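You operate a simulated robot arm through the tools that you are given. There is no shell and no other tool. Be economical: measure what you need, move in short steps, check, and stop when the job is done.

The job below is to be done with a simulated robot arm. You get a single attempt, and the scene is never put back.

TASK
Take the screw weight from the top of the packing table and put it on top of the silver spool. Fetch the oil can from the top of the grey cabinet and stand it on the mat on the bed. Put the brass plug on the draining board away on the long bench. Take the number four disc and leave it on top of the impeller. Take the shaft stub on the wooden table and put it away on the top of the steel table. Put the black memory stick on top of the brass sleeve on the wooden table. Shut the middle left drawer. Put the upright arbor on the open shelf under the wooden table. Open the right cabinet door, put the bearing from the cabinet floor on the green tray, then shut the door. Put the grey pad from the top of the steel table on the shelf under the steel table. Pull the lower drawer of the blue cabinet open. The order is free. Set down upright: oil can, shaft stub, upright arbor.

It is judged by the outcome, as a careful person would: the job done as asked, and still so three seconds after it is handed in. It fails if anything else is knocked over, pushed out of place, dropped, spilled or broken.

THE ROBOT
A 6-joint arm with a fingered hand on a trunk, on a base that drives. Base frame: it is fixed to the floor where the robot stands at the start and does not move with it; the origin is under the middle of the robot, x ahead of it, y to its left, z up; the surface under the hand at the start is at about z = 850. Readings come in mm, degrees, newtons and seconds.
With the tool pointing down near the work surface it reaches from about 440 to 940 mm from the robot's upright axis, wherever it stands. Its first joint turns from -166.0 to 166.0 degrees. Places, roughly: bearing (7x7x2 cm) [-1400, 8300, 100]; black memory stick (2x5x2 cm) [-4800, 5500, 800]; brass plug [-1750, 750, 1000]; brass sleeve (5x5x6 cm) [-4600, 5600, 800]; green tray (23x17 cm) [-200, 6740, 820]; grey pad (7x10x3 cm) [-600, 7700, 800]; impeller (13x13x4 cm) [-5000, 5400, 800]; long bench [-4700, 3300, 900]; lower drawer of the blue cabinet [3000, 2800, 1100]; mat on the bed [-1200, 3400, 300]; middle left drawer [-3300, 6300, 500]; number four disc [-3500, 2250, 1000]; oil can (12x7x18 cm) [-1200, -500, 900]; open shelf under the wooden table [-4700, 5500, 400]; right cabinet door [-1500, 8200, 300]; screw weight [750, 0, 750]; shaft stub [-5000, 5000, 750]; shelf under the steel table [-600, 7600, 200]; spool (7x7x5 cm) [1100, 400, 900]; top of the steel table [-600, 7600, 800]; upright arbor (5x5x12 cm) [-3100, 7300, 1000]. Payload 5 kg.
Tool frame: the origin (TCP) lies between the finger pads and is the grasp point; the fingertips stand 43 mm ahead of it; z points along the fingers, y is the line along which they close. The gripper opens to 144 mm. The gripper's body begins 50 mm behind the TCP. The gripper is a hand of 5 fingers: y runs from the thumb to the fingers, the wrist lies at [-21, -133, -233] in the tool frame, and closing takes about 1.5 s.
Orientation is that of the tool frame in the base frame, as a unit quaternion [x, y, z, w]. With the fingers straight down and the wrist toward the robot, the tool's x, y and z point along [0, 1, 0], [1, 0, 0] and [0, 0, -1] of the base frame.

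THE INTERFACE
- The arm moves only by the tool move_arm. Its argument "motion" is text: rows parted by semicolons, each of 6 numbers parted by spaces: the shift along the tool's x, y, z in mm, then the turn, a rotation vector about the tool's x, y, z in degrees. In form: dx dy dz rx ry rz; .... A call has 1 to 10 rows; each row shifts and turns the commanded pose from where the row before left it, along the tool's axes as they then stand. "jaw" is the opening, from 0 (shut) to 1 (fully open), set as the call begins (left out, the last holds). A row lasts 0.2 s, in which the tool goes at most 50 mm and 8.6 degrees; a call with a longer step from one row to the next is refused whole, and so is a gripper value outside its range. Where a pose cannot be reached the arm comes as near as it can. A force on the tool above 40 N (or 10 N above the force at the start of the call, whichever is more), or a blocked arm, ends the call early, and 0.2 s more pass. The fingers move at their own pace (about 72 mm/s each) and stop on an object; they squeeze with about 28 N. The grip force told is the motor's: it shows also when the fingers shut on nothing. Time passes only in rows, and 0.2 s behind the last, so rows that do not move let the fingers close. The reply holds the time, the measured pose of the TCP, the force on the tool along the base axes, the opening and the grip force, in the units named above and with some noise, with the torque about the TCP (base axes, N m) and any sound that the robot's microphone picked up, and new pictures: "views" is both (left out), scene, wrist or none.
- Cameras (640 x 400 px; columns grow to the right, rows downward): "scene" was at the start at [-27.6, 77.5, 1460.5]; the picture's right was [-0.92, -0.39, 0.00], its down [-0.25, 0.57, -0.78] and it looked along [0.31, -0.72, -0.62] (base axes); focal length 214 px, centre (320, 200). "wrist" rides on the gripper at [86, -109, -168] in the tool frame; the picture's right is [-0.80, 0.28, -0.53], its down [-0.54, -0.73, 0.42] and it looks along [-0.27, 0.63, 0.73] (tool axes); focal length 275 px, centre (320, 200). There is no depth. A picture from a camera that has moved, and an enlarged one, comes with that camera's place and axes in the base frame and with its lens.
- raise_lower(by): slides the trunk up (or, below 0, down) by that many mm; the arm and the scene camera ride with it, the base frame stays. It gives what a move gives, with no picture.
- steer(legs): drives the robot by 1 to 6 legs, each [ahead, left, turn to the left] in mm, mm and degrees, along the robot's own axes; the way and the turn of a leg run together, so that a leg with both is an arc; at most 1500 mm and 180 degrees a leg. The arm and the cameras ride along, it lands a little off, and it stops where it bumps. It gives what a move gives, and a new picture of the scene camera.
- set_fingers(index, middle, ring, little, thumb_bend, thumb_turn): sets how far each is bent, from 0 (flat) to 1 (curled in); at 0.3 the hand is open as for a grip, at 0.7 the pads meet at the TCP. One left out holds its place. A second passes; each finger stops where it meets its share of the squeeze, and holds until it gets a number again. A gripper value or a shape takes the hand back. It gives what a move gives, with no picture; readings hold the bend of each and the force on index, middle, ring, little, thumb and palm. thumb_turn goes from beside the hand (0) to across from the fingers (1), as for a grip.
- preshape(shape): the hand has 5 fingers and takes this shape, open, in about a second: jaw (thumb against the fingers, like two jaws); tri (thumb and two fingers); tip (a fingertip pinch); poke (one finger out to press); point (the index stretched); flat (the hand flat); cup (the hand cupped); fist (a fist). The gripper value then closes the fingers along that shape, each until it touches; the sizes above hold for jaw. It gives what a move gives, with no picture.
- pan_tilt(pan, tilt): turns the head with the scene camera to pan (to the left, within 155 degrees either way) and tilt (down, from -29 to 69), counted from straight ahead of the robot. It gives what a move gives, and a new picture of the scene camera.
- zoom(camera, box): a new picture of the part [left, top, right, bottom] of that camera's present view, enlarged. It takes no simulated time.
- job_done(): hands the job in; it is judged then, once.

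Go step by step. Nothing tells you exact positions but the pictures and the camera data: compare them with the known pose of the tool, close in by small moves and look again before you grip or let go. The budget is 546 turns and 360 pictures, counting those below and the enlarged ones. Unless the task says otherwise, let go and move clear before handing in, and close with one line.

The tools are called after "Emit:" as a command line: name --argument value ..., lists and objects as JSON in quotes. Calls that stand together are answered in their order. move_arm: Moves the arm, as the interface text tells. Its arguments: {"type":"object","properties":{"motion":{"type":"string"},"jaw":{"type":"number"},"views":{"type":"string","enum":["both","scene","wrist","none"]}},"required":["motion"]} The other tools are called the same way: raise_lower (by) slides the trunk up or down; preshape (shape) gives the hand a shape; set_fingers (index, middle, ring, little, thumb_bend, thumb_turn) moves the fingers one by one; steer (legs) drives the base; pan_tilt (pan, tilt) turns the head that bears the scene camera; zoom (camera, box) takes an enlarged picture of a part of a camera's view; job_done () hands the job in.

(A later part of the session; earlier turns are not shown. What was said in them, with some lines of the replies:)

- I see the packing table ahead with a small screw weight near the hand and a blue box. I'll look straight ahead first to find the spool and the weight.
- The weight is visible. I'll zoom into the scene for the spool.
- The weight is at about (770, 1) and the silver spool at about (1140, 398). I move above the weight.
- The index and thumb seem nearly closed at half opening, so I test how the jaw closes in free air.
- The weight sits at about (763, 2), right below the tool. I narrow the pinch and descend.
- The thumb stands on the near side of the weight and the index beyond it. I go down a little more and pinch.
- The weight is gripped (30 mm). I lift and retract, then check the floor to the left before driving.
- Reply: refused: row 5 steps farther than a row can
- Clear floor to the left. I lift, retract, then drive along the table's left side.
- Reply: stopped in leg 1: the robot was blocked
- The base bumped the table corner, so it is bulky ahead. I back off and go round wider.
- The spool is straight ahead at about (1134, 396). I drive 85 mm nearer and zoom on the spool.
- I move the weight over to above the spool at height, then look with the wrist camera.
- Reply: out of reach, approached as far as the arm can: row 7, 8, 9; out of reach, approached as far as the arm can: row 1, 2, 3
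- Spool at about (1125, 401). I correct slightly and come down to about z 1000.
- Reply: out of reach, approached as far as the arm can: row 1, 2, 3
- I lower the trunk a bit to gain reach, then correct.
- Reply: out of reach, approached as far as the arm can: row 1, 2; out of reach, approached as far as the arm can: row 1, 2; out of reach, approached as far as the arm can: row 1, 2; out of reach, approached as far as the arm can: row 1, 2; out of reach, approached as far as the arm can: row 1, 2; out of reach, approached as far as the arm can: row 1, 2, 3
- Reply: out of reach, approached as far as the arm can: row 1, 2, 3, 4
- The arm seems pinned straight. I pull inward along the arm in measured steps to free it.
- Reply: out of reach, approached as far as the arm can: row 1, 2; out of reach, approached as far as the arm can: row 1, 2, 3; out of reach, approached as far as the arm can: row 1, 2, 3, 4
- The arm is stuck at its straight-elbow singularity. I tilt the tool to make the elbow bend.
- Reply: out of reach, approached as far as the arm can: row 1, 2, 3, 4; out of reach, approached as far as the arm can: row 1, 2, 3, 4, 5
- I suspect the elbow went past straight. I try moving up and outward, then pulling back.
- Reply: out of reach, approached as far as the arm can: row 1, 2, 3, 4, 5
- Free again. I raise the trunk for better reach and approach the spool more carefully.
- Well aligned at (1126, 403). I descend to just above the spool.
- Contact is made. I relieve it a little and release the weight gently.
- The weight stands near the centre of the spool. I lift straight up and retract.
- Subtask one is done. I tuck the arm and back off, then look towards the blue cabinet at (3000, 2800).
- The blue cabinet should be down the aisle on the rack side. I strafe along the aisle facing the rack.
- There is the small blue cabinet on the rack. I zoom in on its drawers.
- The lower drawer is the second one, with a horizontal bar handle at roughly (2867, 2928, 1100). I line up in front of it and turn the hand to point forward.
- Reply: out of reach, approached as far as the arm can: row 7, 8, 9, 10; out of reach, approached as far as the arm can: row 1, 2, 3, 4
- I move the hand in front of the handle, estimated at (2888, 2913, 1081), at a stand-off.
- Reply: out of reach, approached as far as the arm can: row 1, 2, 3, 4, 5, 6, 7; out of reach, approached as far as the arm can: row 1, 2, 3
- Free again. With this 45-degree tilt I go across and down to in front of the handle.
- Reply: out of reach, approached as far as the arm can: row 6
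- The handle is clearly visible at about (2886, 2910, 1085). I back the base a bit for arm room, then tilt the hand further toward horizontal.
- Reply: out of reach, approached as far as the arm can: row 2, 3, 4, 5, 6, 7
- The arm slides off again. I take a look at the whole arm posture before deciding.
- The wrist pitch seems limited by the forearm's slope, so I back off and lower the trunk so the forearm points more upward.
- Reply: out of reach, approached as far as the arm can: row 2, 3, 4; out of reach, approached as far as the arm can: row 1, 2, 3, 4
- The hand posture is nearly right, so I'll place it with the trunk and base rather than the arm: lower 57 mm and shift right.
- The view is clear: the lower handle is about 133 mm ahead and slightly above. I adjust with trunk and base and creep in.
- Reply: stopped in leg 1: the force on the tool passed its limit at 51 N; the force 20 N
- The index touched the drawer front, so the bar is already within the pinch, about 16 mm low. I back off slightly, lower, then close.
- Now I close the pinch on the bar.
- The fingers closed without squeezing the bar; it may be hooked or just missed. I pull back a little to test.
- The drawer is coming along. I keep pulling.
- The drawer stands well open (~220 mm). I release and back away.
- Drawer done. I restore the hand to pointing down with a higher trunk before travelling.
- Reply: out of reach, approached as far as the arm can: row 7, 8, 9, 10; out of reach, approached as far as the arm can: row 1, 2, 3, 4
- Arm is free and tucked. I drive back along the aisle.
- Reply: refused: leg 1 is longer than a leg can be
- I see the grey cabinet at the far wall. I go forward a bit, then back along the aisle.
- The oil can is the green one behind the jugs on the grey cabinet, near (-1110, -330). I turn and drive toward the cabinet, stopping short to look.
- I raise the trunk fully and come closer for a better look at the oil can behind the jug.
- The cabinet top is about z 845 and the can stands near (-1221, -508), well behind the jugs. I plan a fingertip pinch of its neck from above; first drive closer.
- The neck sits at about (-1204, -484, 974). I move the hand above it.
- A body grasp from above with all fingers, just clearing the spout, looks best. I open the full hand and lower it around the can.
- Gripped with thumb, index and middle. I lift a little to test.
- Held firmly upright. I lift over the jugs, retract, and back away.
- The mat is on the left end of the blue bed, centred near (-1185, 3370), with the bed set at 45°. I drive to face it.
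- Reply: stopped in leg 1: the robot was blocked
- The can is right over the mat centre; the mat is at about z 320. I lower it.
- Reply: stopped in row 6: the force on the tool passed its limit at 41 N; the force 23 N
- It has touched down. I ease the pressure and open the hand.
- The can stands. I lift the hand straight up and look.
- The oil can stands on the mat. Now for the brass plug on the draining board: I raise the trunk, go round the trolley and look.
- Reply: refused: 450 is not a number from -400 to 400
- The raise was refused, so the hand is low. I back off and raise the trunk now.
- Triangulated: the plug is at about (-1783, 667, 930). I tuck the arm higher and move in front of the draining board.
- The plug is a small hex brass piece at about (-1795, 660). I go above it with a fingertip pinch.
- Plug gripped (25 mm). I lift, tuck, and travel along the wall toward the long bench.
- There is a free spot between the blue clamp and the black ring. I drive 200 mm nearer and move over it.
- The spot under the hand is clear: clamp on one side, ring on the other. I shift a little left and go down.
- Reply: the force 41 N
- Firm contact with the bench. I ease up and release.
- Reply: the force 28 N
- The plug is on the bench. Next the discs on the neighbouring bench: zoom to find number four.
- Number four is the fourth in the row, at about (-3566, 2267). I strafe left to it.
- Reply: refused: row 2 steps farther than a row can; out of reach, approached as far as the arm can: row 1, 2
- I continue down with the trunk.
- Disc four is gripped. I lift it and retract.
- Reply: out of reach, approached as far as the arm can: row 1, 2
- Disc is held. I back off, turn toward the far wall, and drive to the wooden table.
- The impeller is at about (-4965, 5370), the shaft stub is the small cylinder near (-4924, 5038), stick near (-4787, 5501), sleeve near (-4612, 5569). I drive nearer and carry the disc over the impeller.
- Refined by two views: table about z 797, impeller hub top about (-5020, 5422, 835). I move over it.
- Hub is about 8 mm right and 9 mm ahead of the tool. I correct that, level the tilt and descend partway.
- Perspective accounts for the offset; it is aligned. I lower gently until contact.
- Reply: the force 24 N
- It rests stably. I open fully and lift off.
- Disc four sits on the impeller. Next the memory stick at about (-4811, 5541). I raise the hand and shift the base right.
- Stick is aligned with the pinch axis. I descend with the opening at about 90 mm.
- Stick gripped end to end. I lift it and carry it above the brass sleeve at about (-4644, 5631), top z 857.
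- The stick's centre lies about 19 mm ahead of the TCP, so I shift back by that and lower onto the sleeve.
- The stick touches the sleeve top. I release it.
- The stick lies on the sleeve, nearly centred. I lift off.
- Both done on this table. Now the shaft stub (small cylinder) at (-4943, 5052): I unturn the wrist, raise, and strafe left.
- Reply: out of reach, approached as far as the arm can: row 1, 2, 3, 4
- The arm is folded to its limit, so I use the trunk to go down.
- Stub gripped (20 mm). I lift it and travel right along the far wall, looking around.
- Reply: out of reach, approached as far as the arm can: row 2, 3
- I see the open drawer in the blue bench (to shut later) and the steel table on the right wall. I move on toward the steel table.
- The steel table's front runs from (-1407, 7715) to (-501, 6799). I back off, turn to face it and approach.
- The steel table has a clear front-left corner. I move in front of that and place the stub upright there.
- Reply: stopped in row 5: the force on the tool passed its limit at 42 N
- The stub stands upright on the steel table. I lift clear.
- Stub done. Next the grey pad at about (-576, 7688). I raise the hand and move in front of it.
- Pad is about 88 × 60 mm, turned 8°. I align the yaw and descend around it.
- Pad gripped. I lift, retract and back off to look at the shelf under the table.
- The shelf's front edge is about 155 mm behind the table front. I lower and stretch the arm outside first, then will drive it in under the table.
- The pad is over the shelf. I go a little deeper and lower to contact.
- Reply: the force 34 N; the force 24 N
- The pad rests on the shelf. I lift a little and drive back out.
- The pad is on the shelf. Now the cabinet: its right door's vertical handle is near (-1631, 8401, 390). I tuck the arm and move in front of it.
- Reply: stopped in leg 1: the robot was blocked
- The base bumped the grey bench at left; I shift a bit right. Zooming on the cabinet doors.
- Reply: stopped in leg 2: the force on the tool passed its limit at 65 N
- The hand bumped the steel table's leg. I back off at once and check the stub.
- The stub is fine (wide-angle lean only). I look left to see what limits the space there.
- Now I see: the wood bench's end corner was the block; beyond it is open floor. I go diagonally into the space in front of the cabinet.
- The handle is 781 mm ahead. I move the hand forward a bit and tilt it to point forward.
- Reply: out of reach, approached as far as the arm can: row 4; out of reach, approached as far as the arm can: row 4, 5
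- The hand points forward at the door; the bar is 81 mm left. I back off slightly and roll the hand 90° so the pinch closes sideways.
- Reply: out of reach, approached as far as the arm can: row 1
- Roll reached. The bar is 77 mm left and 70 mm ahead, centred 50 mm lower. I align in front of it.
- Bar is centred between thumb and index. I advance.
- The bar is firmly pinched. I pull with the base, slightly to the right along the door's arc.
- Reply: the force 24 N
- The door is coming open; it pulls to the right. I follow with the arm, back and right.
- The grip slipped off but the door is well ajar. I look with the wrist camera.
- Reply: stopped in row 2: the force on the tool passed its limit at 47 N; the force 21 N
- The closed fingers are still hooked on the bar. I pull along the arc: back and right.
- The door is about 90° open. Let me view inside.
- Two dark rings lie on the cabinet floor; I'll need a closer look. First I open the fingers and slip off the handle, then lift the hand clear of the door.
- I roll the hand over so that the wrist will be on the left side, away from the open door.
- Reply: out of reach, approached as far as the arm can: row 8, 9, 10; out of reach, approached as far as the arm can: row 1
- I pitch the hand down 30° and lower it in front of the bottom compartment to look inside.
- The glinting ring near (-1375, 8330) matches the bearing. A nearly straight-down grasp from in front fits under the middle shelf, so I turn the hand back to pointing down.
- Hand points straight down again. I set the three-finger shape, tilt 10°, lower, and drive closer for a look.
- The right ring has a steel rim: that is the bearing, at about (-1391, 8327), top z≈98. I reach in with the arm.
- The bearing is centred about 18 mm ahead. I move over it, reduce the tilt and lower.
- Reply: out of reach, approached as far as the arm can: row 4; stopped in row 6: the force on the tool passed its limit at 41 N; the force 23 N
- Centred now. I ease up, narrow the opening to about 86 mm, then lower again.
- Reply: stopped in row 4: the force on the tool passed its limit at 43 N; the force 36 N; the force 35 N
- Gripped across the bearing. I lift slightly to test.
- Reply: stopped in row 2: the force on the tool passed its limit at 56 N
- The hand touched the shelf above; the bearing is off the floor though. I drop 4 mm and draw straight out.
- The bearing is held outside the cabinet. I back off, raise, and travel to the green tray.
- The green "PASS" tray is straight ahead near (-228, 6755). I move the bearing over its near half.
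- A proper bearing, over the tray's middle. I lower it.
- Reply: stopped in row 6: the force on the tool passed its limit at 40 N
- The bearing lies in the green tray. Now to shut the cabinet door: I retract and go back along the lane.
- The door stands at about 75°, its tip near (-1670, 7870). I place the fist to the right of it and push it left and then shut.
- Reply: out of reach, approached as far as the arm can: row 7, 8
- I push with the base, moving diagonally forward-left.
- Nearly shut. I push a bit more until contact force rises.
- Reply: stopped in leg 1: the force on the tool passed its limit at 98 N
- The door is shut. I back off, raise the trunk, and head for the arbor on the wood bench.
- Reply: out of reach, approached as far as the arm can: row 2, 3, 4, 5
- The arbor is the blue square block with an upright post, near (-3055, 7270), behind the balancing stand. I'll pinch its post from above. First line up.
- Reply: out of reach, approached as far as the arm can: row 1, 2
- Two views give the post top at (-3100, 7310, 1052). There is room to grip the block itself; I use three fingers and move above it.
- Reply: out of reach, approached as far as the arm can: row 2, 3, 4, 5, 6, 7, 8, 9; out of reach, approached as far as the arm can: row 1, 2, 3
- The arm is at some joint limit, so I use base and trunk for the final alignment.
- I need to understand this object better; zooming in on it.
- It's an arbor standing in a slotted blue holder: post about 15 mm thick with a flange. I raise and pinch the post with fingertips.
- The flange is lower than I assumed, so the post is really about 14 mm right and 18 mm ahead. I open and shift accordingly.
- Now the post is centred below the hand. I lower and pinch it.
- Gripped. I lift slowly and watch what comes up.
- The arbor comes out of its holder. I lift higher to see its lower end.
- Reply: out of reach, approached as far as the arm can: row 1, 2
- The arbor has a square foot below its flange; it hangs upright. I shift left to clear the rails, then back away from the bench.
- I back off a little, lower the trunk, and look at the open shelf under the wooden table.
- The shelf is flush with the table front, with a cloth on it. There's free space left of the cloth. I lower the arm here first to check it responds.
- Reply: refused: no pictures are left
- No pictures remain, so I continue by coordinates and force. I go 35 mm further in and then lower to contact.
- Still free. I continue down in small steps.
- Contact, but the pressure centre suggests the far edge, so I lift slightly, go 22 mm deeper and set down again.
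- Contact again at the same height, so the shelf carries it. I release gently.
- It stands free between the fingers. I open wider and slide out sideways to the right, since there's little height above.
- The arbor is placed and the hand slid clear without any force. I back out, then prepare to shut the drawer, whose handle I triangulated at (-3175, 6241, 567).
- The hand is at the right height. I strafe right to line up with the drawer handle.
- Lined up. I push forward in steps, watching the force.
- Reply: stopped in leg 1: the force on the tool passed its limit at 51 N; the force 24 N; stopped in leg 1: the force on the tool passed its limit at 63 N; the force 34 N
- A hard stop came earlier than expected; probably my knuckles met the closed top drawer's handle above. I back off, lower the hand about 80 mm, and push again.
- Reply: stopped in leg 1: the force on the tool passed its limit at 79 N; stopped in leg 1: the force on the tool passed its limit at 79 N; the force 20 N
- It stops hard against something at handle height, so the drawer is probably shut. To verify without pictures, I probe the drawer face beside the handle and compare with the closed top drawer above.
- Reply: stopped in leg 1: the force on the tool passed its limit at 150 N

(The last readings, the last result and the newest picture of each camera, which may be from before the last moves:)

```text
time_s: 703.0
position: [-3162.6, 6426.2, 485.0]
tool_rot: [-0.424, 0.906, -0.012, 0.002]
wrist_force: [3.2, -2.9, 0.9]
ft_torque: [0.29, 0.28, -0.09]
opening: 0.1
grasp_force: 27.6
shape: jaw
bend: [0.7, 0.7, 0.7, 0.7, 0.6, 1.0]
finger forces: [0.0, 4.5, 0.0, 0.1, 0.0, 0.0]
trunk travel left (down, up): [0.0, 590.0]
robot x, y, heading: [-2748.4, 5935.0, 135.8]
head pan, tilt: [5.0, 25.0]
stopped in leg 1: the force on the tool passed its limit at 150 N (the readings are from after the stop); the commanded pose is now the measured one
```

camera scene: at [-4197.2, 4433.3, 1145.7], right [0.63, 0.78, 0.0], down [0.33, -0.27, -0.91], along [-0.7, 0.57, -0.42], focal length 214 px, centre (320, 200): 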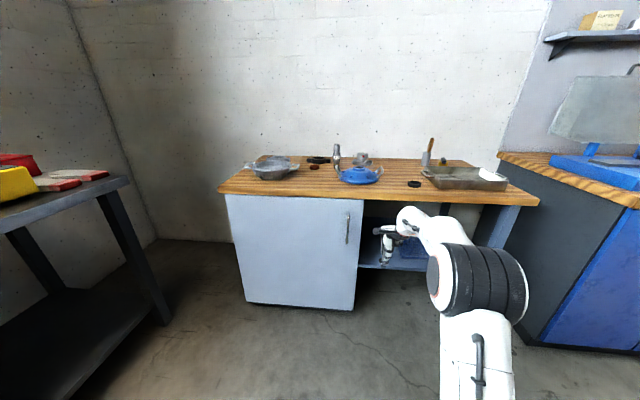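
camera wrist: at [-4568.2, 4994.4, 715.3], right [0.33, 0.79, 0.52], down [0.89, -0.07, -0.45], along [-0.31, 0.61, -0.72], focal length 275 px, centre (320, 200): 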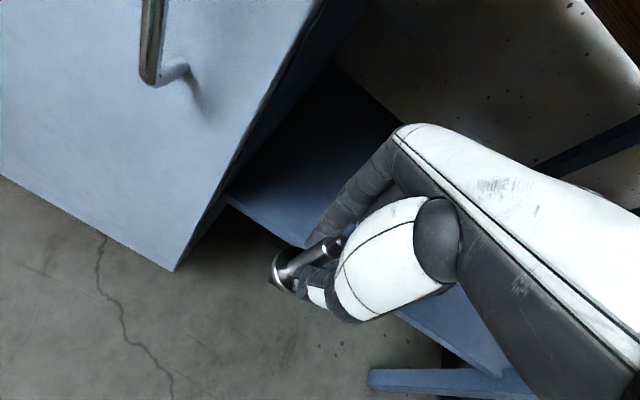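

Emit:
steer --legs '[[-50, 0, 0]]'

Emit:
raise_lower --by 120

Emit:
steer --legs '[[40, 0, 0]]'

Emit:
steer --legs '[[30, 0, 0]]'

```text
time_s: 703.9
position: [-3125.9, 6392.5, 485.8]
tool_rot: [-0.423, 0.906, -0.013, 0.002]
wrist_force: [0.6, 0.0, -0.1]
ft_torque: [-0.02, 0.02, 0.04]
opening: 0.2
grasp_force: 28.4
shape: jaw
bend: [0.7, 0.7, 0.7, 0.7, 0.6, 1.0]
finger forces: [0.0, 0.0, 0.0, 0.0, 0.1, 0.0]
trunk travel left (down, up): [0.0, 590.0]
robot x, y, heading: [-2708.8, 5902.3, 136.0]
head pan, tilt: [5.0, 25.0]
```

```text
time_s: 705.4
position: [-3125.8, 6392.8, 605.5]
tool_rot: [-0.424, 0.906, -0.012, 0.002]
wrist_force: [0.3, 0.1, -0.1]
ft_torque: [0.01, 0.01, 0.0]
opening: 0.1
grasp_force: 28.6
shape: jaw
bend: [0.7, 0.7, 0.7, 0.7, 0.6, 1.0]
finger forces: [0.0, 0.1, 0.0, 0.1, 0.0, 0.1]
trunk travel left (down, up): [-120.0, 470.0]
robot x, y, heading: [-2708.4, 5899.8, 135.7]
head pan, tilt: [5.0, 25.0]
```

```text
time_s: 706.3
position: [-3154.9, 6418.6, 605.3]
tool_rot: [-0.423, 0.906, -0.013, 0.002]
wrist_force: [-0.3, 0.2, 0.2]
ft_torque: [0.02, 0.05, 0.03]
opening: 0.0
grasp_force: 28.0
shape: jaw
bend: [0.7, 0.7, 0.7, 0.7, 0.6, 1.0]
finger forces: [0.0, 0.0, 0.1, 0.0, 0.1, 0.0]
trunk travel left (down, up): [-120.0, 470.0]
robot x, y, heading: [-2738.2, 5928.9, 136.2]
head pan, tilt: [5.0, 25.0]
```

```text
time_s: 707.1
position: [-3161.8, 6426.4, 601.6]
tool_rot: [-0.427, 0.904, -0.018, 0.006]
wrist_force: [4.4, -3.6, 2.3]
ft_torque: [0.42, 0.42, -0.12]
opening: 0.0
grasp_force: 27.8
shape: jaw
bend: [0.7, 0.7, 0.7, 0.7, 0.6, 1.0]
finger forces: [0.1, 6.4, 0.1, 0.0, 0.1, 0.0]
trunk travel left (down, up): [-120.0, 470.0]
robot x, y, heading: [-2752.2, 5939.8, 136.1]
head pan, tilt: [5.0, 25.0]
stopped in leg 1: the force on the tool passed its limit at 85 N (the readings are from after the stop); the commanded pose is now the measured one
```

Both faces stop at exactly the same plane (6779), so the drawer is shut flush. I back clear and hand in.

Emit:
steer --legs '[[-250, 0, 0]]'

Emit:
job_done

```text
time_s: 708.9
position: [-2981.4, 6251.0, 602.5]
tool_rot: [-0.427, 0.904, -0.019, 0.004]
wrist_force: [-0.3, 0.3, -0.1]
ft_torque: [-0.04, 0.0, -0.02]
opening: 0.0
grasp_force: 27.7
shape: jaw
bend: [0.7, 0.7, 0.7, 0.7, 0.6, 1.0]
finger forces: [0.1, 0.1, 0.0, 0.0, 0.0, 0.1]
trunk travel left (down, up): [-120.0, 470.0]
robot x, y, heading: [-2570.8, 5767.3, 135.8]
head pan, tilt: [5.0, 25.0]
```

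```text
The job is handed in.
```

I did all eleven parts and handed the job in. Pictures ran out before the last two, so I did the arbor placement on the open shelf and the drawer closing by coordinates and force readings and never saw either finished. Along the way I bumped the packing table, the wood bench and a steel table leg. I hit the cabinet's middle shelf while lifting out the bearing, and pushed hard on the cabinet door and drawer fronts (up to 150 N). I saw nothing disturbed afterwards, but couldn't check the wood bench after the drawer pushes.
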